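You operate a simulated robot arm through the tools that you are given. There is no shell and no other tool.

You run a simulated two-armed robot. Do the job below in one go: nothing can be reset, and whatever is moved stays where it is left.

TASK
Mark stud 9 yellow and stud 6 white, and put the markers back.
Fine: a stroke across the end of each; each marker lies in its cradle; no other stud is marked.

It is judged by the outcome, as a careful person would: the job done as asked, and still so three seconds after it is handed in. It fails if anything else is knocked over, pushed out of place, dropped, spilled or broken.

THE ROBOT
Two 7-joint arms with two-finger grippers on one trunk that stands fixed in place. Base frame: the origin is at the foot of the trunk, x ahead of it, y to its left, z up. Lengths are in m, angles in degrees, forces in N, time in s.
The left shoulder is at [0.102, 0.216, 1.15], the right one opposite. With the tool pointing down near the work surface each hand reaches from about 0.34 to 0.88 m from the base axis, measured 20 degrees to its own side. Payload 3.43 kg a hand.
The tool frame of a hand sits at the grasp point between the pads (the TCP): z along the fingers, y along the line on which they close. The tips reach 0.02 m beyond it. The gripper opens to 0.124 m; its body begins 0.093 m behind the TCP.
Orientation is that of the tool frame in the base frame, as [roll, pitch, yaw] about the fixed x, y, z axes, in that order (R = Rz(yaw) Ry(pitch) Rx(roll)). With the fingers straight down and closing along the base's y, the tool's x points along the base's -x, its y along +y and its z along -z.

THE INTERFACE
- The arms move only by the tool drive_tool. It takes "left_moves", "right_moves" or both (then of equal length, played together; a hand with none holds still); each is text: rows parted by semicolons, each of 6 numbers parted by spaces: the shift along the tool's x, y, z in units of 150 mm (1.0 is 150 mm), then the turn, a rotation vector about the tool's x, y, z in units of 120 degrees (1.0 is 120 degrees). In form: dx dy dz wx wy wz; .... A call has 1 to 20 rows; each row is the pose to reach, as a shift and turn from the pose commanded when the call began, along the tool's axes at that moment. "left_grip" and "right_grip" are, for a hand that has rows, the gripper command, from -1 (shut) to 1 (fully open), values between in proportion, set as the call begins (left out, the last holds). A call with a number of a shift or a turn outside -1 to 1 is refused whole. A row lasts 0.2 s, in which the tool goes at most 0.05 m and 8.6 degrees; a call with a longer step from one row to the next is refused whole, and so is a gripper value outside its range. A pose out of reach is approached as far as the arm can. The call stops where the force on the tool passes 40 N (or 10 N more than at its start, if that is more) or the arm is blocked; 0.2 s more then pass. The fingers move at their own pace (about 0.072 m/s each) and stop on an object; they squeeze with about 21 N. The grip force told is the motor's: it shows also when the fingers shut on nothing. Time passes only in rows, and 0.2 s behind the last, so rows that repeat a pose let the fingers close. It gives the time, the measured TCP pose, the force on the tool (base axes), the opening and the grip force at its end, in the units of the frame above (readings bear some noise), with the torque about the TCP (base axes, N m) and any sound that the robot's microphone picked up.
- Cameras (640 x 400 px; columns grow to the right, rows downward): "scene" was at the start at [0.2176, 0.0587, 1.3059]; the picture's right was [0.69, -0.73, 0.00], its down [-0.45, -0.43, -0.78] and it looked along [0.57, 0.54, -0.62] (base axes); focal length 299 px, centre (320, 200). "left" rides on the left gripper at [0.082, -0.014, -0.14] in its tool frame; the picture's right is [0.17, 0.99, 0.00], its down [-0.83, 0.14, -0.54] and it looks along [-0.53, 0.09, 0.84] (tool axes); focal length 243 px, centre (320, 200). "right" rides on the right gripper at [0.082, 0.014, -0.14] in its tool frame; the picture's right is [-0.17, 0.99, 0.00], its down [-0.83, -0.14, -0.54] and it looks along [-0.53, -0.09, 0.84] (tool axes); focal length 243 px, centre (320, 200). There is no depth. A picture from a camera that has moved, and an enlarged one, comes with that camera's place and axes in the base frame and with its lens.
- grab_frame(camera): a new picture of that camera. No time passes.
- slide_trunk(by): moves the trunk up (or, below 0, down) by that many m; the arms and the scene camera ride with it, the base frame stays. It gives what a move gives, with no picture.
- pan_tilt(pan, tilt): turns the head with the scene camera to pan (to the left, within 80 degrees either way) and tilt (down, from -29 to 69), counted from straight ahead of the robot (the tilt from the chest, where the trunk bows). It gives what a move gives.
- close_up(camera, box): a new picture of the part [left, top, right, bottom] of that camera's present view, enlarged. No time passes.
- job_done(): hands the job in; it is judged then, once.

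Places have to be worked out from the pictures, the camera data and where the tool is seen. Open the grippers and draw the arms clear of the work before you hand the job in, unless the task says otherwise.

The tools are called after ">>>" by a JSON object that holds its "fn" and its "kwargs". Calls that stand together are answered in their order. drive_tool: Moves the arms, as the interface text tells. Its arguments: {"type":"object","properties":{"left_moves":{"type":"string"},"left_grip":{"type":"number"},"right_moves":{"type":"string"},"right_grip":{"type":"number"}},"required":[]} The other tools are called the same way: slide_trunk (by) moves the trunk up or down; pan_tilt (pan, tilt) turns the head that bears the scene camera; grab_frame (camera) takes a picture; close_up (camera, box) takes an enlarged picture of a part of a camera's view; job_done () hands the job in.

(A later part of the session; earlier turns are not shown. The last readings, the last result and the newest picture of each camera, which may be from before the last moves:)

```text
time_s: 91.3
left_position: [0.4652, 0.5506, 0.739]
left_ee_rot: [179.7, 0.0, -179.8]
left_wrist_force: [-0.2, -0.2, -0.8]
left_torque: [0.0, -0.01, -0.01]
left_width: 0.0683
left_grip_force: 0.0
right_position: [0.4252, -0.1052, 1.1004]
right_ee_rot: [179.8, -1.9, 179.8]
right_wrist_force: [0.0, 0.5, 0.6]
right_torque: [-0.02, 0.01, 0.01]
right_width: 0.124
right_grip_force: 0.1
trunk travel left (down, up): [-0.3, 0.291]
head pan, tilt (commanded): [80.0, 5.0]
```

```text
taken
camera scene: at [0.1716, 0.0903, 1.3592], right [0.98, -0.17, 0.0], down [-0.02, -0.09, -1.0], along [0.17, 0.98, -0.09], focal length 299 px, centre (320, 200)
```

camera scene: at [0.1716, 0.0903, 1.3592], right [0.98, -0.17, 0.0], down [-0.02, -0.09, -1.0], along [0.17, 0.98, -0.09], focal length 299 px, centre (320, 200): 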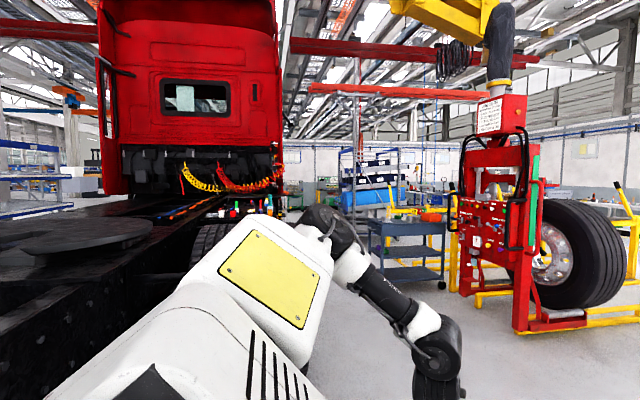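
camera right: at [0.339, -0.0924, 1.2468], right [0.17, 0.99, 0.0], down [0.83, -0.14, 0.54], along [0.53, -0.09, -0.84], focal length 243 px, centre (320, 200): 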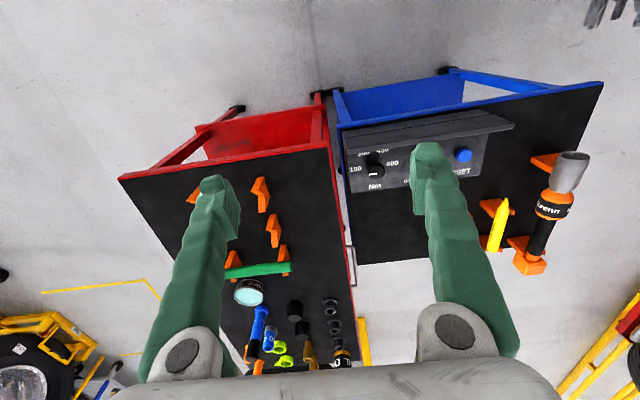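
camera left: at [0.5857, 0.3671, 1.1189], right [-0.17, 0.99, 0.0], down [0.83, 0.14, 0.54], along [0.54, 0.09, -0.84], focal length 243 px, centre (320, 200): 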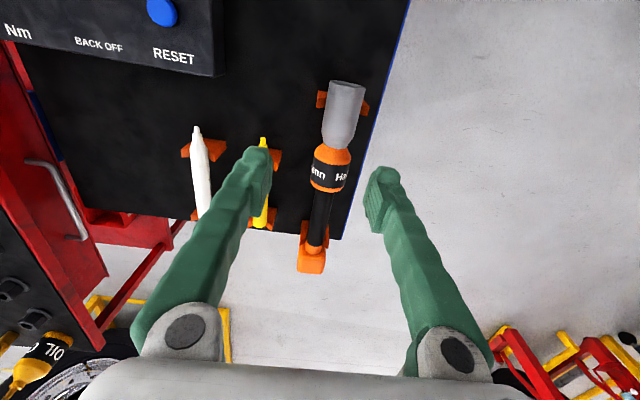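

The forearm now slopes steeply, so turning the hand counter-clockwise here should pull the elbow down. I try it.

>>> {"fn": "drive_tool", "kwargs": {"left_moves": "0 0 0 0 0 -0.068; 0 0 0 0 0 -0.136; 0 0 0 0 0 -0.204; 0 0 0 0 0 -0.272; 0 0 0 0 0 -0.34; 0 0 0 0 0 -0.408; 0 0 0 0 0 -0.476; 0 0 0 0 0 -0.544; 0 0 0 0 0 -0.612; 0 0 0 0 0 -0.68; 0 0 0 0 0 -0.75"}}

>>> {"fn": "grab_frame", "kwargs": {"camera": "scene"}}

```text
time_s: 93.9
left_position: [0.5666, 0.6321, 0.7449]
left_ee_rot: [179.3, -1.9, -99.3]
left_wrist_force: [0.1, 0.3, 0.4]
left_torque: [-0.06, -0.08, 0.07]
left_width: 0.0682
left_grip_force: 0.1
left hand out of reach, approached as far as the arm can: row 7, 8, 9, 10, 11
right_position: [0.4231, -0.1046, 1.101]
right_ee_rot: [179.8, -1.8, 179.9]
right_wrist_force: [-0.9, 0.2, 0.9]
right_torque: [-0.03, -0.08, 0.01]
right_width: 0.1239
right_grip_force: 0.0
trunk travel left (down, up): [-0.3, 0.291]
head pan, tilt (commanded): [80.0, 5.0]
stopped in row 11 (left hand): the arm was blocked; the commanded pose is now the measured one
```

```text
taken
camera scene: at [0.1689, 0.0916, 1.3595], right [0.98, -0.17, 0.0], down [-0.01, -0.09, -1.0], along [0.17, 0.98, -0.09], focal length 299 px, centre (320, 200)
```

scene: 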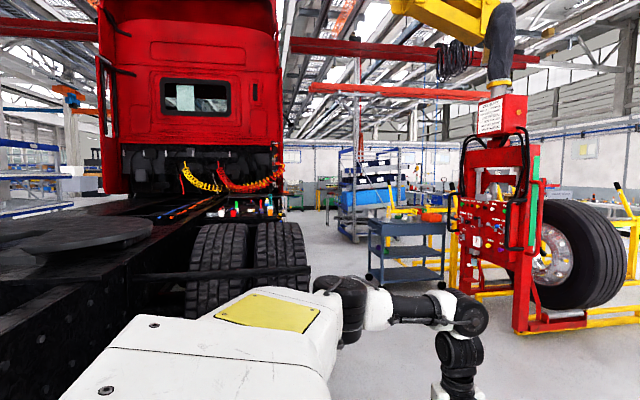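

The last joint met its stop and drove the elbow right down below shoulder height — what I wanted; then the arm was blocked, so I unwind the hand back to yaw 180° in place.

>>> {"fn": "drive_tool", "kwargs": {"left_moves": "0 0 0 0 0 0.03; 0 0 0 0 0 0.08; 0 0 0 0 0 0.14; 0 0 0 0 0 0.2; 0 0 0 0 0 0.27; 0 0 0 0 0 0.34; 0 0 0 0 0 0.41; 0 0 0 0 0 0.48; 0 0 0 0 0 0.55; 0 0 0 0 0 0.61; 0 0 0 0 0 0.672"}}

>>> {"fn": "grab_frame", "kwargs": {"camera": "scene"}}

```text
time_s: 96.3
left_position: [0.5665, 0.6322, 0.745]
left_ee_rot: [-178.2, -1.0, 180.0]
left_wrist_force: [-0.4, -0.4, 0.3]
left_torque: [0.03, 0.0, 0.02]
left_width: 0.0685
left_grip_force: 0.1
right_position: [0.425, -0.1056, 1.1012]
right_ee_rot: [179.8, -1.9, 179.6]
right_wrist_force: [-0.1, -0.5, 0.4]
right_torque: [-0.02, 0.01, -0.05]
right_width: 0.1242
right_grip_force: 0.0
trunk travel left (down, up): [-0.3, 0.291]
head pan, tilt (commanded): [80.0, 5.0]
```

```text
taken
camera scene: at [0.1711, 0.0898, 1.3593], right [0.98, -0.17, 0.0], down [-0.02, -0.09, -1.0], along [0.17, 0.98, -0.09], focal length 299 px, centre (320, 200)
```

scene: 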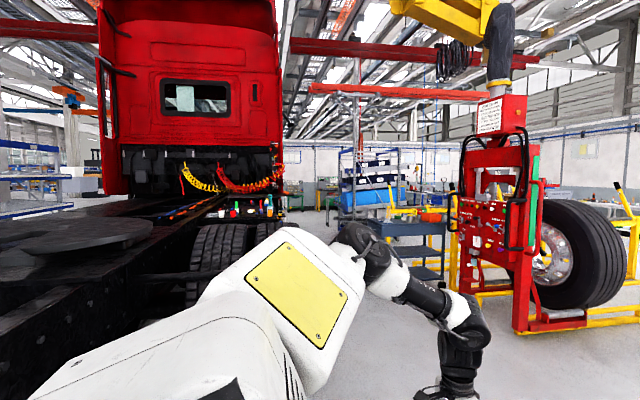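

Unwinding raised the elbow again because the forearm still sloped down. I'll turn counter-clockwise again to drop it, then raise the hand so the forearm is level or rising before unwinding.

>>> {"fn": "drive_tool", "kwargs": {"left_moves": "0 0 0 0 0 -0.06; 0 0 0 0 0 -0.12; 0 0 0 0 0 -0.18; 0 0 0 0 0 -0.24; 0 0 0 0 0 -0.3; 0 0 0 0 0 -0.36; 0 0 0 0 0 -0.42; 0 0 0 0 0 -0.48; 0 0 0 0 0 -0.54; 0 0 0 0 0 -0.6"}}

>>> {"fn": "grab_frame", "kwargs": {"camera": "scene"}}

```text
time_s: 98.5
left_position: [0.5674, 0.6319, 0.7427]
left_ee_rot: [179.6, -2.1, -107.6]
left_wrist_force: [0.1, 0.6, -0.5]
left_torque: [0.0, -0.04, -0.02]
left_width: 0.068
left_grip_force: 0.1
right_position: [0.4259, -0.1033, 1.101]
right_ee_rot: [179.8, -2.0, 179.7]
right_wrist_force: [-0.1, -1.2, 0.5]
right_torque: [-0.02, 0.01, 0.01]
right_width: 0.1242
right_grip_force: 0.1
trunk travel left (down, up): [-0.3, 0.291]
head pan, tilt (commanded): [80.0, 5.0]
```

```text
taken
camera scene: at [0.1712, 0.0912, 1.3592], right [0.98, -0.17, 0.0], down [-0.02, -0.09, -1.0], along [0.17, 0.98, -0.09], focal length 299 px, centre (320, 200)
```

scene: 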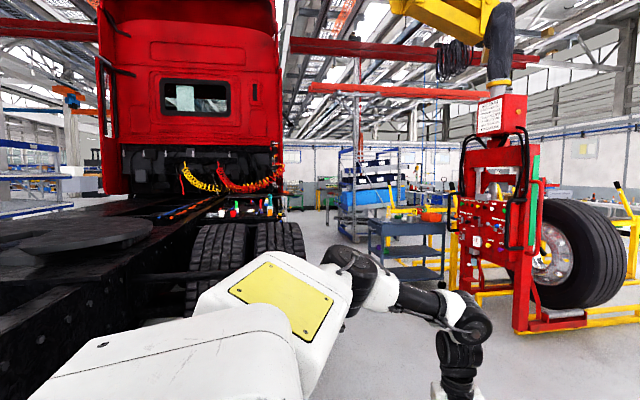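

The elbow is low again with the forearm nearly level. Now I raise the hand 0.12 m before unwinding.

>>> {"fn": "drive_tool", "kwargs": {"left_moves": "0 0 -0.15 0 0 0; 0 0 -0.3 0 0 0; 0 0 -0.45 0 0 0; 0 0 -0.6 0 0 0; 0 0 -0.75 0 0 0"}}

>>> {"fn": "grab_frame", "kwargs": {"camera": "scene"}}

```text
time_s: 99.7
left_position: [0.5658, 0.6348, 0.8567]
left_ee_rot: [179.6, -1.9, -107.8]
left_wrist_force: [-0.3, -0.1, -0.4]
left_torque: [0.0, 0.05, -0.02]
left_width: 0.0681
left_grip_force: 0.0
right_position: [0.425, -0.1058, 1.1008]
right_ee_rot: [179.8, -1.9, 179.8]
right_wrist_force: [0.1, -0.6, -1.0]
right_torque: [0.01, -0.01, -0.01]
right_width: 0.1239
right_grip_force: 0.0
trunk travel left (down, up): [-0.3, 0.291]
head pan, tilt (commanded): [80.0, 5.0]
```

```text
taken
camera scene: at [0.1708, 0.0894, 1.3594], right [0.98, -0.17, 0.0], down [-0.01, -0.09, -1.0], along [0.17, 0.98, -0.09], focal length 299 px, centre (320, 200)
```

scene: 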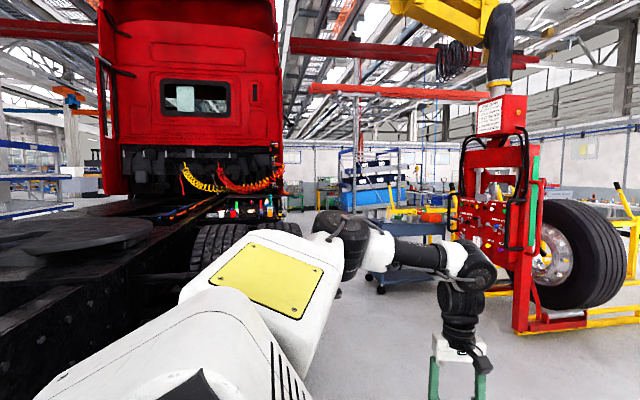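

Raising carries the elbow along. I'll ratchet it: turning clockwise with the fingers tilted backward should lower the elbow too. First move back up near the start place and tilt the fingers back 20°.

>>> {"fn": "drive_tool", "kwargs": {"left_moves": "0.1 0.08 -0.16 0 0 0; 0.2 0.16 -0.32 0 0 0; 0.3 0.24 -0.48 0 0 0; 0.4 0.32 -0.64 0 0 0; 0.5 0.4 -0.8 0 0 0; 0.608 0.477 -0.953 0 0 0; 0.7 0.56 -0.96 -0.053 0.017 0; 0.79 0.65 -0.97 -0.106 0.034 0; 0.88 0.74 -0.98 -0.159 0.051 0"}}

>>> {"fn": "grab_frame", "kwargs": {"camera": "scene"}}

```text
time_s: 101.7
left_position: [0.4326, 0.5768, 1.0483]
left_ee_rot: [160.5, -7.9, -106.8]
left_wrist_force: [-0.9, 0.0, 0.1]
left_torque: [0.05, -0.02, 0.01]
left_width: 0.0684
left_grip_force: 0.0
left hand out of reach, approached as far as the arm can: row 2, 3, 4, 5, 6, 7, 8, 9
right_position: [0.424, -0.106, 1.1016]
right_ee_rot: [179.8, -1.8, 179.8]
right_wrist_force: [0.0, -1.3, 0.3]
right_torque: [0.03, 0.0, -0.03]
right_width: 0.124
right_grip_force: 0.0
trunk travel left (down, up): [-0.3, 0.291]
head pan, tilt (commanded): [80.0, 5.0]
```

```text
taken
camera scene: at [0.169, 0.0891, 1.3597], right [0.98, -0.17, 0.0], down [-0.01, -0.09, -1.0], along [0.17, 0.98, -0.09], focal length 299 px, centre (320, 200)
```

scene: 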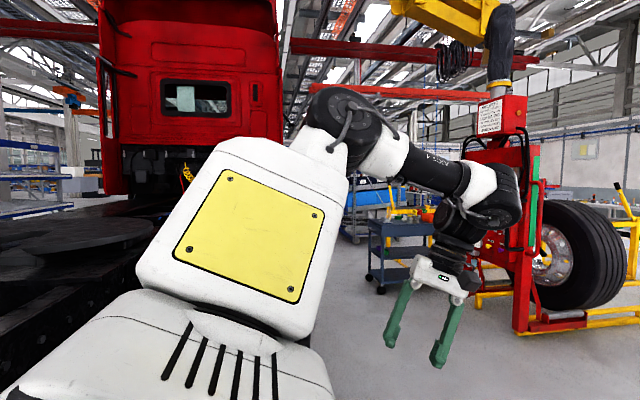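

The last joint's stop pushed the elbow up this time. I unwind clockwise with the fingers tilted back and watch the effect.

>>> {"fn": "drive_tool", "kwargs": {"left_moves": "0 0 0 0 0 0.06; 0 0 0 0 0 0.12; 0 0 0 0 0 0.18; 0 0 0 0 0 0.24; 0 0 0 0 0 0.3; 0 0 0 0 0 0.36; 0 0 0 0 0 0.42; 0 0 0 0 0 0.48; 0 0 0 0 0 0.54; 0 0 0 0 0 0.6; 0 0 0 0 0 0.66; 0 0 0 0 0 0.72; 0 0 0 0 0 0.78; 0 0 0 0 0 0.84; 0 0 0 0 0 0.9; 0 0 0 0 0 0.96; 0 0 0 0 0 1"}}

>>> {"fn": "grab_frame", "kwargs": {"camera": "scene"}}

```text
time_s: 105.3
left_position: [0.4331, 0.5755, 1.0453]
left_ee_rot: [-162.9, -12.5, 129.8]
left_wrist_force: [-0.2, 0.3, -0.1]
left_torque: [0.03, 0.0, 0.01]
left_width: 0.0683
left_grip_force: 0.2
right_position: [0.426, -0.1045, 1.1011]
right_ee_rot: [179.8, -1.9, 179.7]
right_wrist_force: [0.2, 0.2, 0.3]
right_torque: [0.03, -0.02, 0.03]
right_width: 0.124
right_grip_force: 0.2
trunk travel left (down, up): [-0.3, 0.291]
head pan, tilt (commanded): [80.0, 5.0]
```

```text
taken
camera scene: at [0.1712, 0.0899, 1.3593], right [0.98, -0.17, 0.0], down [-0.02, -0.09, -1.0], along [0.17, 0.98, -0.09], focal length 299 px, centre (320, 200)
```

scene: 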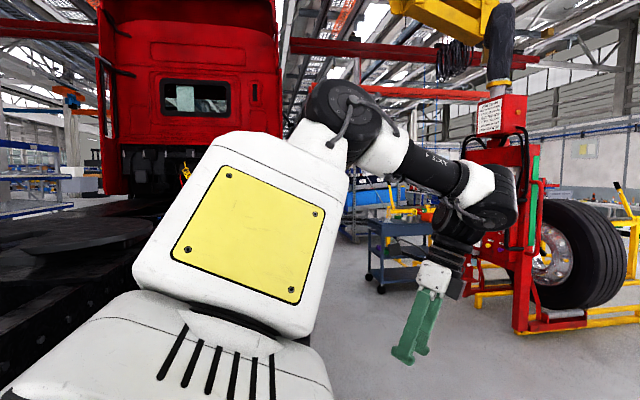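

I now plan a cleaner ratchet: unwind the hand fully clockwise here (little effect on the elbow), then tilt fingers forward with the wrist at shoulder height and turn counter-clockwise so the elbow drops past the shoulder while far out to the side.

>>> {"fn": "drive_tool", "kwargs": {"left_moves": "0 0 0 0 0 0.06; 0 0 0 0 0 0.12; 0 0 0 0 0 0.18; 0 0 0 0 0 0.24; 0 0 0 0 0 0.3; 0 0 0 0 0 0.36; 0 0 0 0 0 0.42; 0 0 0 0 0 0.48; 0 0 0 0 0 0.54; 0 0 0 0 0 0.6; 0 0 0 0 0 0.66; 0 0 0 0 0 0.72; 0 0 0 0 0 0.78; 0 0 0 0 0 0.84; 0 0 0 0 0 0.9; 0 0 0 0 0 0.96; 0 0 0 0 0 1"}}

>>> {"fn": "drive_tool", "kwargs": {"left_moves": "0 0 0 0 0 0.06; 0 0 0 0 0 0.12; 0 0 0 0 0 0.18; 0 0 0 0 0 0.24; 0 0 0 0 0 0.3; 0 0 0 0 0 0.36; 0 0 0 0 0 0.42; 0 0 0 0 0 0.48; 0 0 0 0 0 0.54; 0 0 0 0 0 0.6; 0 0 0 0 0 0.66; 0 0 0 0 0 0.72"}}

>>> {"fn": "grab_frame", "kwargs": {"camera": "scene"}}

```text
time_s: 108.9
left_position: [0.4323, 0.5756, 1.0465]
left_ee_rot: [-177.2, 20.8, 12.2]
left_wrist_force: [0.3, -0.2, -0.4]
left_torque: [0.01, -0.01, 0.03]
left_width: 0.068
left_grip_force: 0.1
right_position: [0.4255, -0.1059, 1.1015]
right_ee_rot: [179.8, -1.8, 179.7]
right_wrist_force: [0.8, -0.3, -0.6]
right_torque: [0.0, 0.0, 0.0]
right_width: 0.124
right_grip_force: 0.0
trunk travel left (down, up): [-0.3, 0.291]
head pan, tilt (commanded): [80.0, 5.0]
```

```text
time_s: 111.5
left_position: [0.4326, 0.5758, 1.0462]
left_ee_rot: [159.2, 3.7, -75.4]
left_wrist_force: [0.2, 0.5, -0.5]
left_torque: [-0.01, 0.03, -0.01]
left_width: 0.0681
left_grip_force: 0.1
right_position: [0.4257, -0.1059, 1.0998]
right_ee_rot: [179.8, -1.9, 179.7]
right_wrist_force: [0.5, 0.0, -0.2]
right_torque: [-0.01, 0.01, 0.01]
right_width: 0.1239
right_grip_force: 0.1
trunk travel left (down, up): [-0.3, 0.291]
head pan, tilt (commanded): [80.0, 5.0]
```

```text
taken
camera scene: at [0.1712, 0.09, 1.3593], right [0.98, -0.17, 0.0], down [-0.02, -0.09, -1.0], along [0.17, 0.98, -0.09], focal length 299 px, centre (320, 200)
```

scene: 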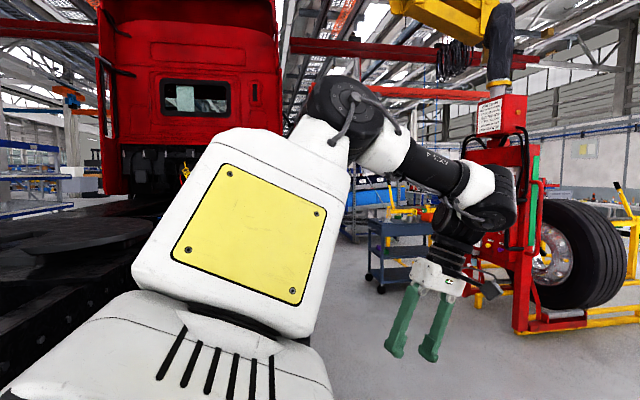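

No change to the elbow, as expected, and the hand is unwound. Now I tilt the fingers forward (61° swing to +40°) while lowering toward the wrist-at-shoulder-height place.

>>> {"fn": "drive_tool", "kwargs": {"left_moves": "0 -0.1 0.06 0.055 0.0146 0.002; 0 -0.2 0.12 0.109 0.029 0.0035; 0.01 -0.31 0.17 0.164 0.0437 0.005; 0.01 -0.42 0.23 0.218 0.058 0.007; 0.01 -0.52 0.29 0.273 0.073 0.009; 0.01 -0.62 0.35 0.327 0.087 0.0107; 0.02 -0.72 0.41 0.382 0.102 0.0124; 0.02 -0.82 0.47 0.436 0.116 0.014; 0.02 -0.93 0.525 0.491 0.131 0.016"}}

>>> {"fn": "grab_frame", "kwargs": {"camera": "scene"}}

```text
time_s: 113.5
left_position: [0.5305, 0.6061, 0.925]
left_ee_rot: [-141.1, -10.8, -79.5]
left_wrist_force: [-0.3, 0.1, -0.4]
left_torque: [0.0, -0.04, -0.03]
left_width: 0.0681
left_grip_force: 0.0
right_position: [0.4256, -0.1055, 1.1009]
right_ee_rot: [179.8, -2.0, 179.7]
right_wrist_force: [0.1, 0.2, 0.4]
right_torque: [-0.02, -0.02, -0.01]
right_width: 0.1242
right_grip_force: 0.1
trunk travel left (down, up): [-0.3, 0.291]
head pan, tilt (commanded): [80.0, 5.0]
```

```text
taken
camera scene: at [0.1711, 0.0906, 1.3593], right [0.98, -0.17, 0.0], down [-0.02, -0.09, -1.0], along [0.17, 0.98, -0.09], focal length 299 px, centre (320, 200)
```

scene: 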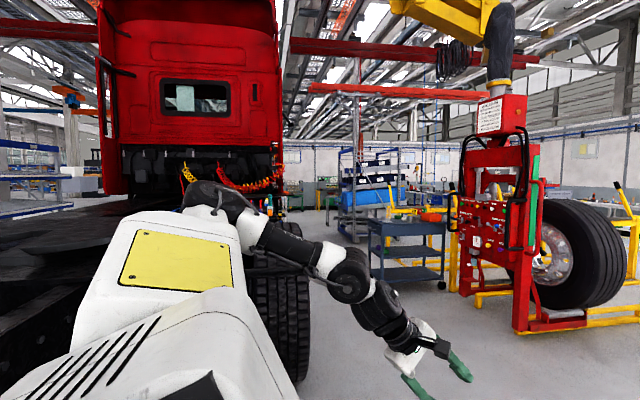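

The elbow is now out lateral and lower. I turn counter-clockwise 120° to drop it further.

>>> {"fn": "drive_tool", "kwargs": {"left_moves": "0 0 0 0 0 -0.068; 0 0 0 0 0 -0.136; 0 0 0 0 0 -0.204; 0 0 0 0 0 -0.272; 0 0 0 0 0 -0.34; 0 0 0 0 0 -0.408; 0 0 0 0 0 -0.476; 0 0 0 0 0 -0.544; 0 0 0 0 0 -0.612; 0 0 0 0 0 -0.68; 0 0 0 0 0 -0.748; 0 0 0 0 0 -0.816; 0 0 0 0 0 -0.884; 0 0 0 0 0 -0.952; 0 0 0 0 0 -1"}}

>>> {"fn": "grab_frame", "kwargs": {"camera": "scene"}}

```text
time_s: 116.7
left_position: [0.5303, 0.6057, 0.9243]
left_ee_rot: [148.5, -26.0, 51.9]
left_wrist_force: [-0.1, 0.2, 0.0]
left_torque: [0.03, 0.0, 0.0]
left_width: 0.0682
left_grip_force: 0.1
right_position: [0.4245, -0.1054, 1.1009]
right_ee_rot: [179.7, -1.8, 179.7]
right_wrist_force: [0.7, -0.4, 0.6]
right_torque: [0.0, -0.02, 0.0]
right_width: 0.1242
right_grip_force: 0.0
trunk travel left (down, up): [-0.3, 0.291]
head pan, tilt (commanded): [80.0, 5.0]
```

```text
taken
camera scene: at [0.1711, 0.09, 1.3593], right [0.98, -0.17, 0.0], down [-0.02, -0.09, -1.0], along [0.17, 0.98, -0.09], focal length 299 px, centre (320, 200)
```

scene: 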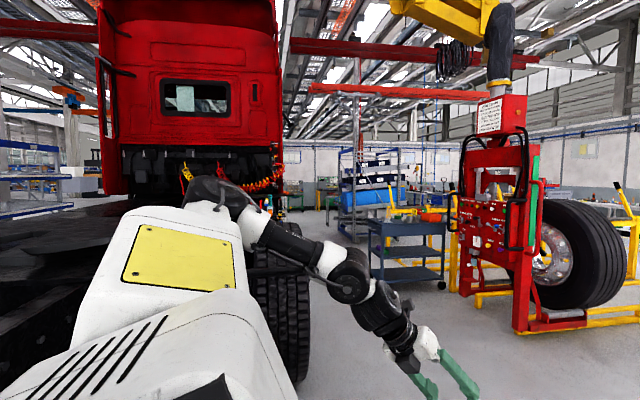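

With hand and forearm nearly aligned the turn has no effect. I bring the fingers closer to vertical (10° forward) with the wrist held, then turn counter-clockwise.

>>> {"fn": "drive_tool", "kwargs": {"left_moves": "-0.15 -0.15 -0.04 0.035 -0.035 -0.0014; -0.29 -0.29 -0.09 0.07 -0.07 -0.003; -0.43 -0.43 -0.15 0.106 -0.106 -0.004; -0.57 -0.57 -0.21 0.142 -0.142 -0.0056; -0.711 -0.701 -0.271 0.177 -0.177 -0.007"}}

>>> {"fn": "drive_tool", "kwargs": {"left_moves": "0 0 0 0 0 -0.068; 0 0 0 0 0 -0.136; 0 0 0 0 0 -0.204; 0 0 0 0 0 -0.272; 0 0 0 0 0 -0.34; 0 0 0 0 0 -0.408; 0 0 0 0 0 -0.476; 0 0 0 0 0 -0.544; 0 0 0 0 0 -0.612; 0 0 0 0 0 -0.68; 0 0 0 0 0 -0.748; 0 0 0 0 0 -0.816; 0 0 0 0 0 -0.884; 0 0 0 0 0 -0.952; 0 0 0 0 0 -1"}}

>>> {"fn": "grab_frame", "kwargs": {"camera": "scene"}}

```text
time_s: 117.9
left_position: [0.3885, 0.6075, 0.8573]
left_ee_rot: [171.9, -5.8, 45.2]
left_wrist_force: [-0.6, -0.7, -0.4]
left_torque: [-0.01, 0.02, 0.01]
left_width: 0.0682
left_grip_force: 0.1
right_position: [0.4258, -0.1049, 1.1022]
right_ee_rot: [179.8, -1.9, 179.7]
right_wrist_force: [0.1, 0.1, 0.5]
right_torque: [0.0, 0.0, 0.0]
right_width: 0.1241
right_grip_force: 0.1
trunk travel left (down, up): [-0.3, 0.291]
head pan, tilt (commanded): [80.0, 5.0]
```

```text
time_s: 121.1
left_position: [0.3895, 0.6072, 0.8585]
left_ee_rot: [178.8, 9.9, 164.7]
left_wrist_force: [-0.1, -0.5, -0.3]
left_torque: [0.0, 0.01, 0.0]
left_width: 0.0681
left_grip_force: 0.2
right_position: [0.4259, -0.1058, 1.1018]
right_ee_rot: [179.8, -1.9, 179.7]
right_wrist_force: [-0.8, -0.2, -0.1]
right_torque: [-0.01, 0.02, 0.01]
right_width: 0.1239
right_grip_force: 0.1
trunk travel left (down, up): [-0.3, 0.291]
head pan, tilt (commanded): [80.0, 5.0]
```

```text
taken
camera scene: at [0.1711, 0.09, 1.3593], right [0.98, -0.17, 0.0], down [-0.02, -0.09, -1.0], along [0.17, 0.98, -0.09], focal length 299 px, centre (320, 200)
```

scene: 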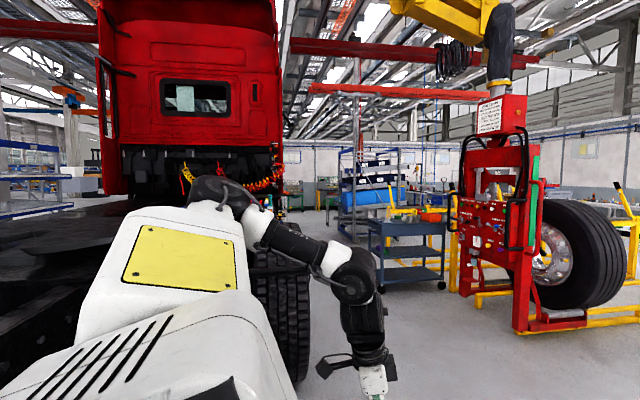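

Turning has no effect there; it's the forward tilt that lowers the elbow. So I'll test working with the fingers tilted forward ~40°: set yaw 180 type, tilt forward, and see how far the arm reaches toward the markers.

>>> {"fn": "drive_tool", "kwargs": {"left_moves": "-0.18 -0.03 -0.02 0 0 -0.04; -0.37 -0.07 -0.04 0 0 -0.08; -0.56 -0.1 -0.06 0 0 -0.12; -0.753 -0.143 -0.075 0 0 -0.1275"}}

>>> {"fn": "drive_tool", "kwargs": {"left_moves": "-0.2 0 -0.04 0 -0.05 0; -0.4 0 -0.09 0 -0.1 0; -0.6 0 -0.14 0 -0.15 0; -0.8 0 -0.2 0 -0.2 0; -1 0 -0.27 0 -0.25 0"}}

>>> {"fn": "grab_frame", "kwargs": {"camera": "scene"}}

```text
time_s: 122.1
left_position: [0.4904, 0.5573, 0.8884]
left_ee_rot: [-178.4, 9.9, -179.8]
left_wrist_force: [-0.1, -0.5, 0.0]
left_torque: [0.04, 0.01, 0.03]
left_width: 0.0682
left_grip_force: 0.1
right_position: [0.4261, -0.1065, 1.1009]
right_ee_rot: [179.8, -1.9, 179.8]
right_wrist_force: [0.4, -0.5, -0.2]
right_torque: [0.02, 0.01, 0.02]
right_width: 0.1242
right_grip_force: 0.0
trunk travel left (down, up): [-0.3, 0.291]
head pan, tilt (commanded): [80.0, 5.0]
```

```text
time_s: 123.3
left_position: [0.6282, 0.5587, 0.9549]
left_ee_rot: [-177.9, 40.0, -178.7]
left_wrist_force: [0.5, 0.4, 0.4]
left_torque: [-0.01, 0.0, 0.01]
left_width: 0.0684
left_grip_force: 0.0
right_position: [0.4239, -0.1061, 1.1008]
right_ee_rot: [179.8, -2.0, 179.7]
right_wrist_force: [0.0, -0.2, -0.4]
right_torque: [0.01, -0.04, 0.02]
right_width: 0.1237
right_grip_force: 0.1
trunk travel left (down, up): [-0.3, 0.291]
head pan, tilt (commanded): [80.0, 5.0]
```

```text
taken
camera scene: at [0.1714, 0.0901, 1.3593], right [0.98, -0.17, 0.0], down [-0.02, -0.09, -1.0], along [0.17, 0.98, -0.09], focal length 299 px, centre (320, 200)
```

scene: 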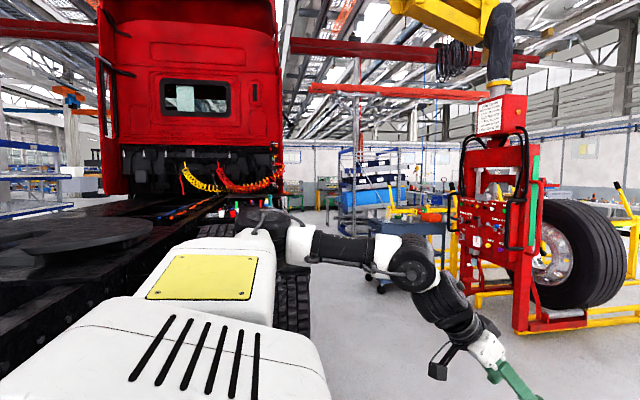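

All followed so far, with the elbow low and out left. Now I move rightward and forward over the cart at z≈0.92.

>>> {"fn": "drive_tool", "kwargs": {"left_moves": "-0.06 -0.16 0.1 0 0 0; -0.12 -0.33 0.19 0 0 0; -0.19 -0.5 0.29 0 0 0; -0.25 -0.67 0.39 0 0 0; -0.32 -0.84 0.48 0 0 0; -0.382 -1 0.582 0 0 0"}}

>>> {"fn": "grab_frame", "kwargs": {"camera": "scene"}}

```text
time_s: 124.7
left_position: [0.7294, 0.4057, 0.9295]
left_ee_rot: [-177.9, 39.9, -178.7]
left_wrist_force: [-0.4, 0.0, 0.4]
left_torque: [0.02, 0.04, 0.05]
left_width: 0.0683
left_grip_force: 0.1
right_position: [0.4257, -0.1045, 1.1002]
right_ee_rot: [179.8, -2.0, 179.7]
right_wrist_force: [0.0, -0.6, -0.1]
right_torque: [0.04, 0.01, 0.01]
right_width: 0.1242
right_grip_force: 0.0
trunk travel left (down, up): [-0.3, 0.291]
head pan, tilt (commanded): [80.0, 5.0]
```

```text
taken
camera scene: at [0.1721, 0.0891, 1.3592], right [0.98, -0.17, 0.0], down [-0.02, -0.09, -1.0], along [0.17, 0.98, -0.09], focal length 299 px, centre (320, 200)
```

scene: 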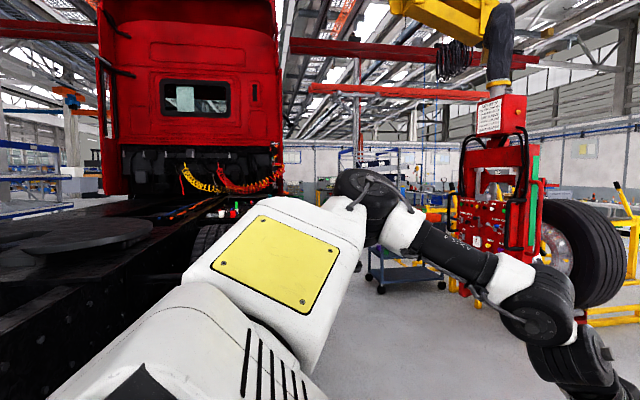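

It follows fully with the tilted hand. I continue toward above the yellow marker.

>>> {"fn": "drive_tool", "kwargs": {"left_moves": "-0.03 -0.14 0.11 0 0 0; -0.06 -0.28 0.22 0 0 0; -0.09 -0.42 0.33 0 0 0; -0.12 -0.56 0.44 0 0 0; -0.143 -0.707 0.555 0 0 0"}}

>>> {"fn": "pan_tilt", "kwargs": {"pan": 25, "tilt": 45}}

>>> {"fn": "grab_frame", "kwargs": {"camera": "scene"}}

>>> {"fn": "grab_frame", "kwargs": {"camera": "left"}}

```text
time_s: 125.9
left_position: [0.7984, 0.3012, 0.8818]
left_ee_rot: [-178.0, 39.7, -178.7]
left_wrist_force: [0.2, 0.4, -0.1]
left_torque: [0.01, 0.03, -0.02]
left_width: 0.0681
left_grip_force: 0.1
right_position: [0.4264, -0.1053, 1.1002]
right_ee_rot: [179.8, -1.9, 179.8]
right_wrist_force: [0.1, 0.3, 0.3]
right_torque: [0.01, 0.01, -0.01]
right_width: 0.1238
right_grip_force: 0.0
trunk travel left (down, up): [-0.3, 0.291]
head pan, tilt (commanded): [80.0, 5.0]
```

```text
time_s: 127.2
left_position: [0.797, 0.3007, 0.8814]
left_ee_rot: [-178.0, 39.9, -178.7]
left_wrist_force: [0.2, -0.5, 0.3]
left_torque: [-0.01, -0.02, 0.0]
left_width: 0.0685
left_grip_force: 0.0
right_position: [0.4253, -0.1051, 1.1008]
right_ee_rot: [179.8, -1.9, 179.7]
right_wrist_force: [-0.1, 0.1, 0.3]
right_torque: [-0.03, 0.01, 0.0]
right_width: 0.124
right_grip_force: 0.1
trunk travel left (down, up): [-0.3, 0.291]
head pan, tilt (commanded): [25.0, 45.0]
```

```text
taken
camera scene: at [0.2288, 0.0339, 1.2964], right [0.42, -0.91, 0.0], down [-0.64, -0.3, -0.71], along [0.64, 0.3, -0.71], focal length 299 px, centre (320, 200)
```

scene: 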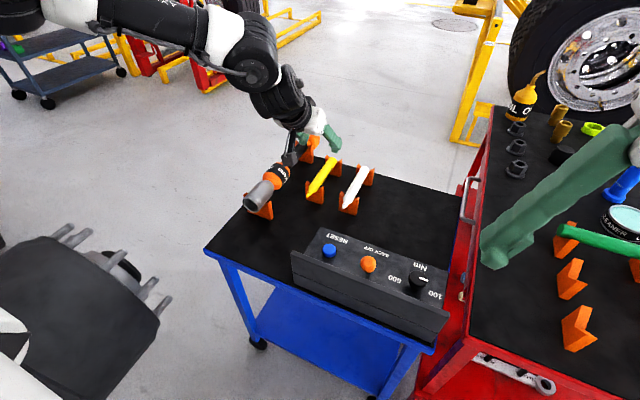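

```text
taken
camera left: at [0.645, 0.2901, 0.936], right [-0.13, 0.98, -0.13], down [0.29, 0.17, 0.94], along [0.95, 0.08, -0.31], focal length 243 px, centre (320, 200)
```

left: 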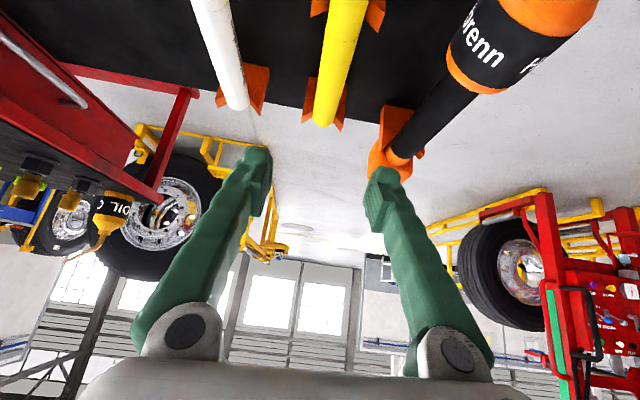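

The tilted hand reaches above the yellow marker with no limits. I turn the hand 180° about its own axis so the camera ends up above (clear of both cart and hub later).

>>> {"fn": "drive_tool", "kwargs": {"left_moves": "0 0 0 0 0 0.068; 0 0 0 0 0 0.136; 0 0 0 0 0 0.204; 0 0 0 0 0 0.272; 0 0 0 0 0 0.34; 0 0 0 0 0 0.408; 0 0 0 0 0 0.476; 0 0 0 0 0 0.544; 0 0 0 0 0 0.612; 0 0 0 0 0 0.68; 0 0 0 0 0 0.75"}}

>>> {"fn": "drive_tool", "kwargs": {"left_moves": "0 0 0 0 0 0.068; 0 0 0 0 0 0.136; 0 0 0 0 0 0.204; 0 0 0 0 0 0.272; 0 0 0 0 0 0.34; 0 0 0 0 0 0.408; 0 0 0 0 0 0.476; 0 0 0 0 0 0.544; 0 0 0 0 0 0.612; 0 0 0 0 0 0.68; 0 0 0 0 0 0.75"}}

>>> {"fn": "grab_frame", "kwargs": {"camera": "left"}}

>>> {"fn": "grab_frame", "kwargs": {"camera": "scene"}}

```text
time_s: 129.6
left_position: [0.8011, 0.3005, 0.8807]
left_ee_rot: [140.2, 1.5, 89.8]
left_wrist_force: [0.5, 0.0, 0.1]
left_torque: [-0.02, -0.03, 0.01]
left_width: 0.0682
left_grip_force: 0.1
right_position: [0.4252, -0.1058, 1.1018]
right_ee_rot: [179.8, -1.9, 179.7]
right_wrist_force: [-0.3, 0.4, -0.2]
right_torque: [0.0, 0.0, 0.04]
right_width: 0.1239
right_grip_force: 0.1
trunk travel left (down, up): [-0.3, 0.291]
head pan, tilt (commanded): [25.0, 45.0]
```

```text
time_s: 132.0
left_position: [0.7993, 0.3017, 0.8814]
left_ee_rot: [178.0, -39.9, 1.1]
left_wrist_force: [0.4, -0.3, -0.2]
left_torque: [-0.02, 0.04, 0.0]
left_width: 0.0683
left_grip_force: 0.1
right_position: [0.425, -0.1056, 1.1016]
right_ee_rot: [179.8, -1.9, 179.6]
right_wrist_force: [0.1, 0.0, -0.2]
right_torque: [-0.01, 0.01, 0.03]
right_width: 0.1241
right_grip_force: 0.1
trunk travel left (down, up): [-0.3, 0.291]
head pan, tilt (commanded): [25.0, 45.0]
```

```text
taken
camera left: at [0.7728, 0.3199, 1.0399], right [0.12, -0.98, 0.13], down [-0.98, -0.14, -0.12], along [0.13, -0.12, -0.98], focal length 243 px, centre (320, 200)
```

left: 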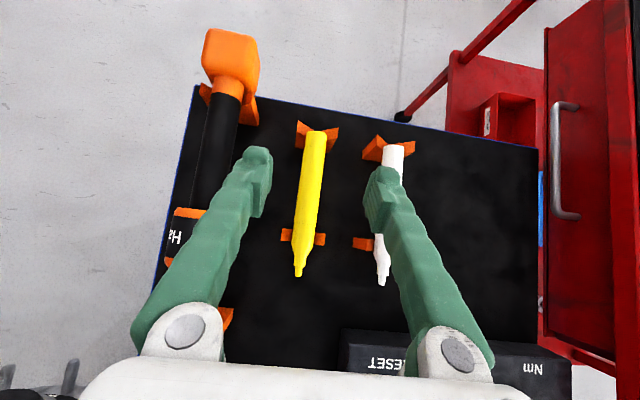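

```text
taken
camera scene: at [0.2289, 0.0338, 1.2963], right [0.42, -0.91, 0.0], down [-0.64, -0.3, -0.71], along [0.64, 0.3, -0.71], focal length 299 px, centre (320, 200)
```

scene: 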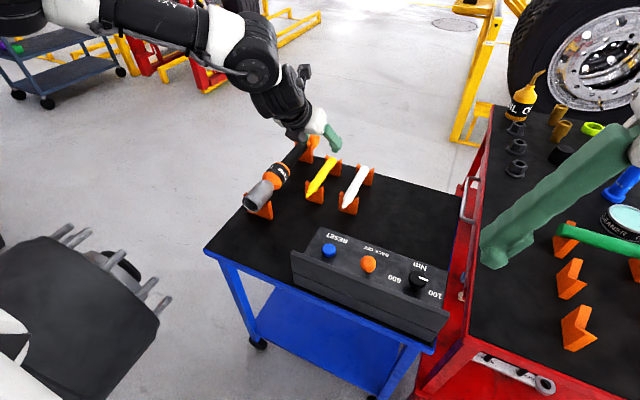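

The overhead view confirms yellow from nib (0.722, 0.299) to tail (0.895), cradle plates near x 0.767 and 0.885. I trim the small orientation errors and descend to z≈0.80 above x=0.825.

>>> {"fn": "drive_tool", "kwargs": {"left_moves": "-0.036 0 0.088 0.002 0 0.001; -0.072 0 0.175 0.004 0 0.002; -0.108 0 0.263 0.006 0 0.003; -0.145 0 0.35 0.008 0 0.005; -0.18 0 0.44 0.01 0 0.006; -0.217 0 0.526 0.0108 0 0.007"}}

>>> {"fn": "grab_frame", "kwargs": {"camera": "left"}}

>>> {"fn": "close_up", "kwargs": {"camera": "scene", "box": [270, 90, 390, 230]}}

```text
time_s: 133.4
left_position: [0.827, 0.2993, 0.7996]
left_ee_rot: [179.9, -39.9, 0.1]
left_wrist_force: [-0.2, 0.2, 0.4]
left_torque: [0.01, -0.01, -0.01]
left_width: 0.0684
left_grip_force: 0.1
right_position: [0.426, -0.1047, 1.1002]
right_ee_rot: [179.8, -2.0, 179.7]
right_wrist_force: [0.2, 0.2, -0.9]
right_torque: [0.0, -0.01, -0.02]
right_width: 0.1241
right_grip_force: 0.1
trunk travel left (down, up): [-0.3, 0.291]
head pan, tilt (commanded): [25.0, 45.0]
```

```text
taken
camera left: at [0.7992, 0.314, 0.9583], right [0.13, -0.99, 0.11], down [-0.98, -0.14, -0.12], along [0.13, -0.09, -0.99], focal length 243 px, centre (320, 200)
```

left: 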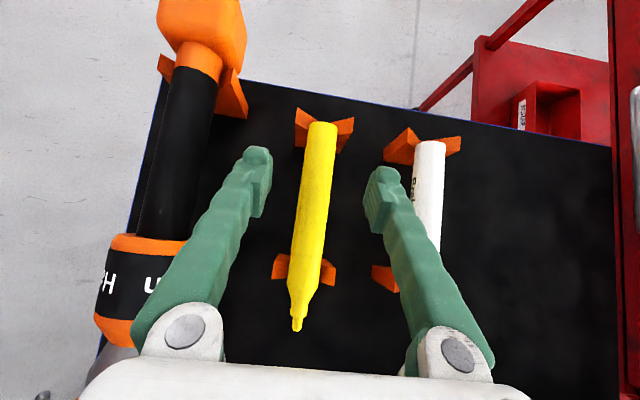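

```text
2.86 times, centred on (330, 160) of scene
camera zoom: at [0.2293, 0.0341, 1.2962], right [0.42, -0.91, 0.0], down [-0.64, -0.3, -0.71], along [0.64, 0.3, -0.71], focal length 854 px, centre (291, 314)
```

zoom: 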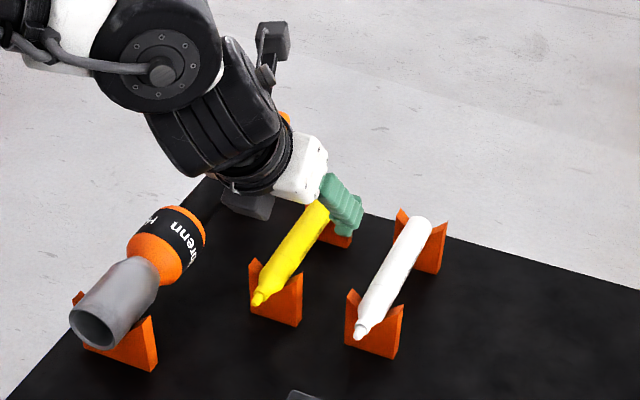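

Well aligned, fingers straddling the marker. I descend the last 47 mm to the marker axis.

>>> {"fn": "drive_tool", "kwargs": {"left_moves": "-0.045 0 0.05 0 0 0; -0.09 0 0.1 0 0 0; -0.135 0 0.149 0 0 0; -0.18 0 0.198 0 0 0; -0.211 0 0.232 0 0 0; -0.211 0 0.232 0 0 0"}}

>>> {"fn": "grab_frame", "kwargs": {"camera": "left"}}

>>> {"fn": "close_up", "kwargs": {"camera": "scene", "box": [270, 100, 390, 220]}}

```text
time_s: 134.8
left_position: [0.8225, 0.2984, 0.7526]
left_ee_rot: [-179.9, -40.0, 0.2]
left_wrist_force: [-1.2, -0.1, 0.6]
left_torque: [-0.03, -0.01, -0.01]
left_width: 0.068
left_grip_force: 0.0
right_position: [0.4246, -0.1049, 1.1006]
right_ee_rot: [179.9, -1.9, 179.7]
right_wrist_force: [-0.4, 0.2, 0.4]
right_torque: [0.03, 0.02, 0.02]
right_width: 0.1241
right_grip_force: 0.0
trunk travel left (down, up): [-0.3, 0.291]
head pan, tilt (commanded): [25.0, 45.0]
```

```text
taken
camera left: at [0.7971, 0.313, 0.9117], right [0.13, -0.99, 0.11], down [-0.98, -0.14, -0.12], along [0.13, -0.09, -0.99], focal length 243 px, centre (320, 200)
```

left: 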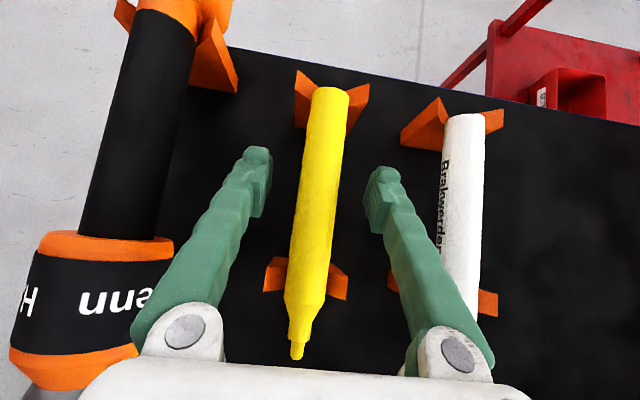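

```text
3.33 times, centred on (330, 160) of scene
camera zoom: at [0.2289, 0.0338, 1.2963], right [0.42, -0.91, 0.0], down [-0.64, -0.3, -0.71], along [0.64, 0.3, -0.71], focal length 996 px, centre (287, 333)
```

zoom: 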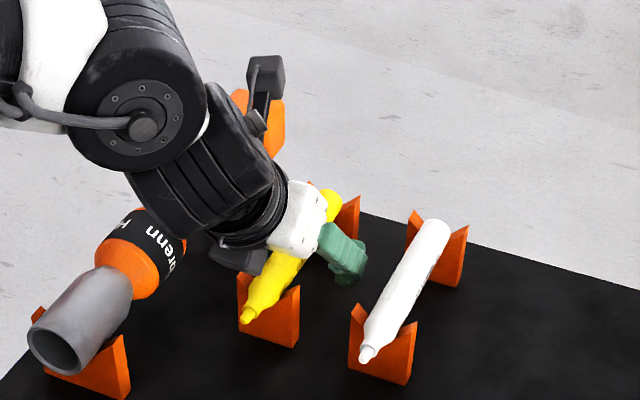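

Centred on the marker at its axis height, no contact forces. I close the gripper.

>>> {"fn": "drive_tool", "kwargs": {"left_moves": "0 0 0 0 0 0; 0 0 0 0 0 0; 0 0 0 0 0 0; 0 0 0 0 0 0; 0 0 0 0 0 0; 0 0 0 0 0 0", "left_grip": -1}}

>>> {"fn": "grab_frame", "kwargs": {"camera": "left"}}

```text
time_s: 136.2
left_position: [0.8227, 0.2993, 0.7523]
left_ee_rot: [179.9, -39.9, 0.2]
left_wrist_force: [0.2, 1.7, -0.5]
left_torque: [0.0, 0.02, -0.05]
left_width: 0.0213
left_grip_force: 21.3
right_position: [0.4249, -0.1056, 1.1004]
right_ee_rot: [179.8, -1.9, 179.6]
right_wrist_force: [-0.3, 0.1, -1.0]
right_torque: [0.01, 0.01, 0.01]
right_width: 0.1239
right_grip_force: 0.0
trunk travel left (down, up): [-0.3, 0.291]
head pan, tilt (commanded): [25.0, 45.0]
```

```text
taken
camera left: at [0.7971, 0.3132, 0.9118], right [0.13, -0.99, 0.11], down [-0.98, -0.14, -0.12], along [0.13, -0.09, -0.99], focal length 243 px, centre (320, 200)
```

left: 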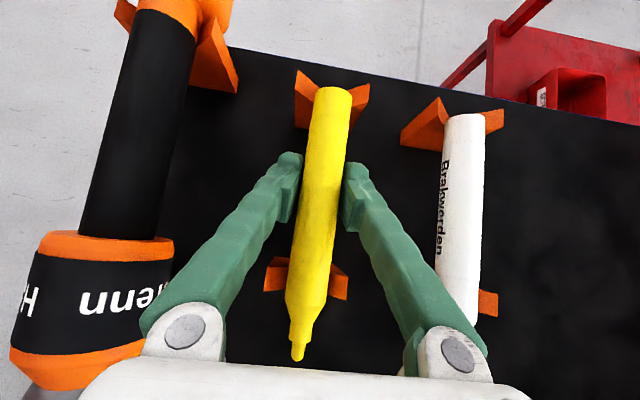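

Gripped: width 21 mm, 21 N, marker undisturbed. I lift straight up 0.12 m.

>>> {"fn": "drive_tool", "kwargs": {"left_moves": "0.03 0 -0.035 0 0 0; 0.06 0 -0.07 0 0 0; 0.11 0 -0.13 0 0 0; 0.17 0 -0.2 0 0 0; 0.26 0 -0.31 0 0 0; 0.34 0 -0.41 0 0 0; 0.43 0 -0.51 0 0 0; 0.514 0 -0.613 0 0 0"}}

>>> {"fn": "grab_frame", "kwargs": {"camera": "left"}}

>>> {"fn": "grab_frame", "kwargs": {"camera": "scene"}}

```text
time_s: 138.0
left_position: [0.8212, 0.2993, 0.8724]
left_ee_rot: [180.0, -39.9, 0.1]
left_wrist_force: [0.5, 0.1, -1.8]
left_torque: [0.01, 0.02, 0.04]
left_width: 0.0214
left_grip_force: 21.2
right_position: [0.4246, -0.1049, 1.1021]
right_ee_rot: [179.8, -1.9, 179.7]
right_wrist_force: [0.5, -0.5, -0.1]
right_torque: [0.01, -0.01, 0.04]
right_width: 0.124
right_grip_force: 0.2
trunk travel left (down, up): [-0.3, 0.291]
head pan, tilt (commanded): [25.0, 45.0]
```

```text
taken
camera left: at [0.7962, 0.3134, 1.0332], right [0.13, -0.99, 0.11], down [-0.98, -0.14, -0.12], along [0.13, -0.09, -0.99], focal length 243 px, centre (320, 200)
```

left: 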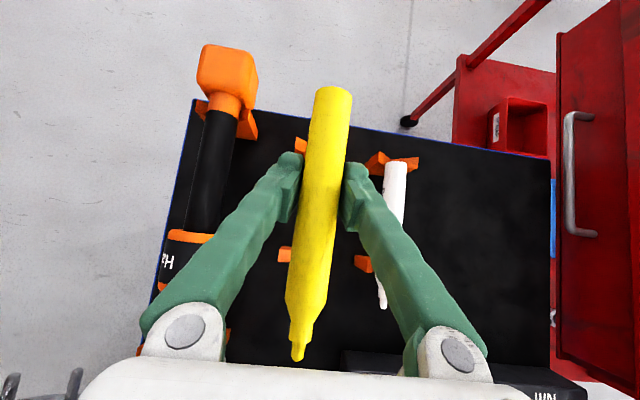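

```text
taken
camera scene: at [0.2285, 0.0336, 1.2964], right [0.42, -0.91, 0.0], down [-0.64, -0.3, -0.71], along [0.64, 0.3, -0.71], focal length 299 px, centre (320, 200)
```

scene: 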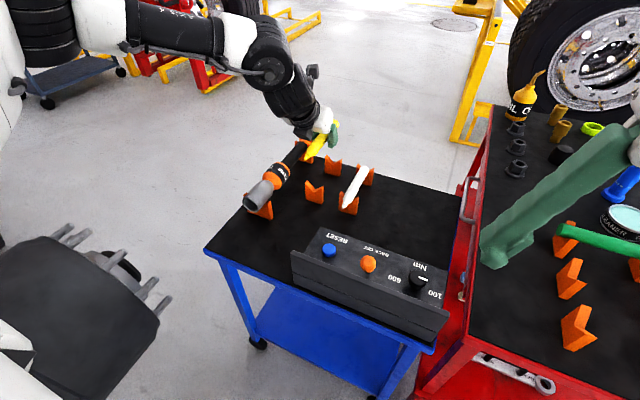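

The marker is held level. I carry it back over the wrench along the path I came, toward the hub side.

>>> {"fn": "drive_tool", "kwargs": {"left_moves": "-0.04 -0.12 -0.12 0 0 0; -0.08 -0.24 -0.24 0 0 0; -0.12 -0.36 -0.36 0 0 0; -0.16 -0.48 -0.47 0 0 0; -0.19 -0.6 -0.58 0 0 0; -0.224 -0.709 -0.685 0 0 0"}}

>>> {"fn": "drive_tool", "kwargs": {"left_moves": "-0.06 -0.14 -0.08 0 0 0; -0.12 -0.28 -0.16 0 0 0; -0.18 -0.42 -0.24 0 0 0; -0.24 -0.56 -0.32 0 0 0; -0.3 -0.7 -0.4 0 0 0; -0.36 -0.85 -0.49 0 0 0; -0.407 -0.987 -0.564 0 0 0"}}

>>> {"fn": "grab_frame", "kwargs": {"camera": "left"}}

```text
time_s: 139.4
left_position: [0.7301, 0.4056, 0.929]
left_ee_rot: [179.9, -40.1, 0.3]
left_wrist_force: [1.0, -0.3, -0.7]
left_torque: [0.02, -0.02, 0.0]
left_width: 0.0212
left_grip_force: 20.8
right_position: [0.4247, -0.1058, 1.1014]
right_ee_rot: [179.8, -1.9, 179.6]
right_wrist_force: [0.3, -0.3, 0.8]
right_torque: [-0.03, -0.01, 0.01]
right_width: 0.1241
right_grip_force: 0.0
trunk travel left (down, up): [-0.3, 0.291]
head pan, tilt (commanded): [25.0, 45.0]
```

```text
time_s: 141.0
left_position: [0.6292, 0.5527, 0.9552]
left_ee_rot: [179.9, -39.8, 0.0]
left_wrist_force: [-0.5, 0.2, 0.3]
left_torque: [-0.03, -0.02, -0.05]
left_width: 0.0206
left_grip_force: 20.8
right_position: [0.4253, -0.1058, 1.1012]
right_ee_rot: [179.9, -1.9, 179.7]
right_wrist_force: [0.4, -0.2, 0.8]
right_torque: [0.01, -0.03, -0.02]
right_width: 0.1241
right_grip_force: 0.0
trunk travel left (down, up): [-0.3, 0.291]
head pan, tilt (commanded): [25.0, 45.0]
```

```text
taken
camera left: at [0.6038, 0.5673, 1.1144], right [0.13, -0.99, 0.11], down [-0.98, -0.14, -0.12], along [0.13, -0.09, -0.99], focal length 243 px, centre (320, 200)
```

left: 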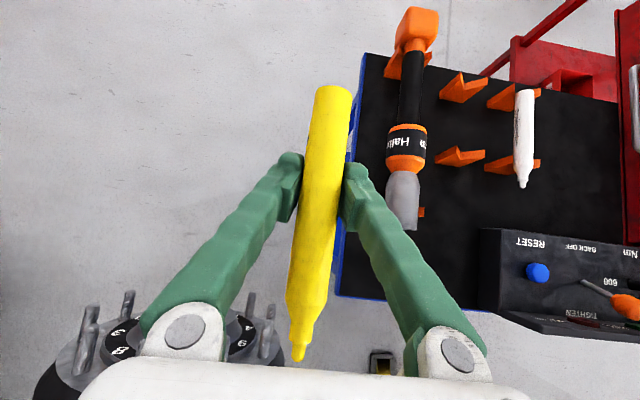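

The hub is at lower left of the view. Before going low I lower the trunk 0.12 m so the arm keeps a comfortable posture (right hand stays clear in front of the carts).

>>> {"fn": "slide_trunk", "kwargs": {"by": -0.12}}

>>> {"fn": "pan_tilt", "kwargs": {"pan": 55, "tilt": 30}}

>>> {"fn": "grab_frame", "kwargs": {"camera": "scene"}}

>>> {"fn": "grab_frame", "kwargs": {"camera": "right"}}

```text
time_s: 142.5
left_position: [0.629, 0.5532, 0.8362]
left_ee_rot: [-180.0, -40.0, 0.1]
left_wrist_force: [0.3, -0.1, -0.4]
left_torque: [0.0, -0.03, -0.03]
left_width: 0.0207
left_grip_force: 21.1
right_position: [0.445, -0.1064, 0.9526]
right_ee_rot: [179.7, -6.4, 179.8]
right_wrist_force: [0.3, -0.5, -0.1]
right_torque: [0.03, 0.0, -0.01]
right_width: 0.1239
right_grip_force: 0.2
trunk travel left (down, up): [-0.18, 0.411]
head pan, tilt (commanded): [25.0, 45.0]
```

```text
time_s: 143.4
left_position: [0.6304, 0.5523, 0.8358]
left_ee_rot: [-180.0, -39.9, 0.2]
left_wrist_force: [0.4, -0.2, -0.5]
left_torque: [-0.05, 0.01, 0.04]
left_width: 0.0204
left_grip_force: 21.2
right_position: [0.4438, -0.1047, 0.9512]
right_ee_rot: [179.7, -6.4, 179.7]
right_wrist_force: [0.2, 0.7, 0.8]
right_torque: [-0.02, 0.02, 0.0]
right_width: 0.1242
right_grip_force: 0.1
trunk travel left (down, up): [-0.18, 0.411]
head pan, tilt (commanded): [55.0, 30.0]
```

```text
taken
camera scene: at [0.2474, 0.0735, 1.1881], right [0.82, -0.57, 0.0], down [-0.29, -0.41, -0.87], along [0.5, 0.71, -0.5], focal length 299 px, centre (320, 200)
```

scene: 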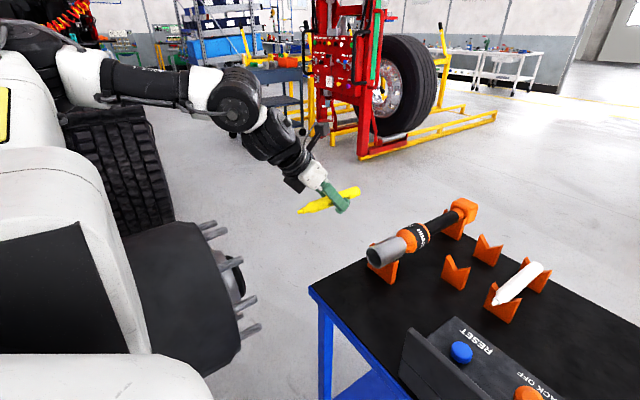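

```text
taken
camera right: at [0.3785, -0.0923, 1.0991], right [0.17, 0.99, -0.01], down [0.88, -0.15, 0.44], along [0.43, -0.09, -0.9], focal length 243 px, centre (320, 200)
```

right: 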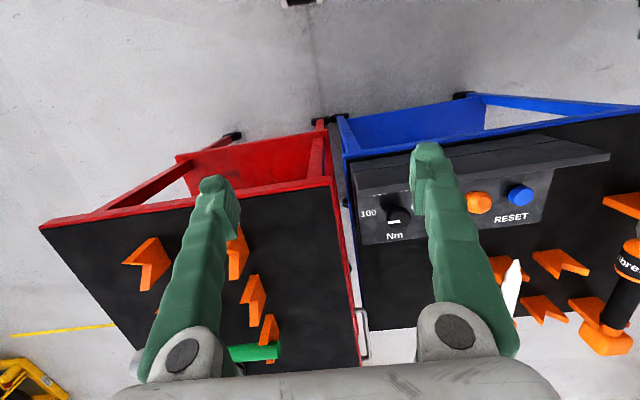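

Clear view of the hub and marker. I zoom on the hub to refine the stud tip positions from this new viewpoint.

>>> {"fn": "close_up", "kwargs": {"camera": "scene", "box": [180, 200, 290, 350]}}

>>> {"fn": "close_up", "kwargs": {"camera": "scene", "box": [225, 240, 275, 310]}}

```text
2.67 times, centred on (235, 275) of scene
camera zoom: at [0.2474, 0.0735, 1.1881], right [0.82, -0.57, 0.0], down [-0.29, -0.41, -0.87], along [0.5, 0.71, -0.5], focal length 797 px, centre (547, 0)
```

zoom: 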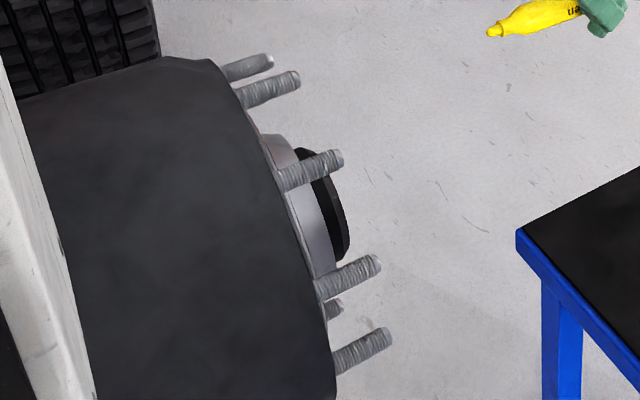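

```text
5.71 times, centred on (250, 275) of scene
camera zoom: at [0.2474, 0.0735, 1.1881], right [0.82, -0.57, 0.0], down [-0.29, -0.41, -0.87], along [0.5, 0.71, -0.5], focal length 1707 px, centre (720, -229)
```

zoom: 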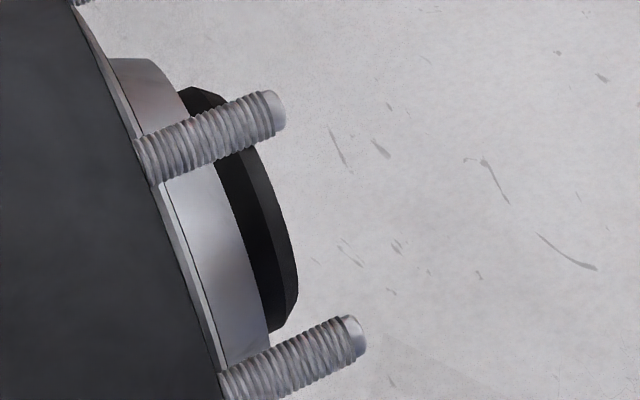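

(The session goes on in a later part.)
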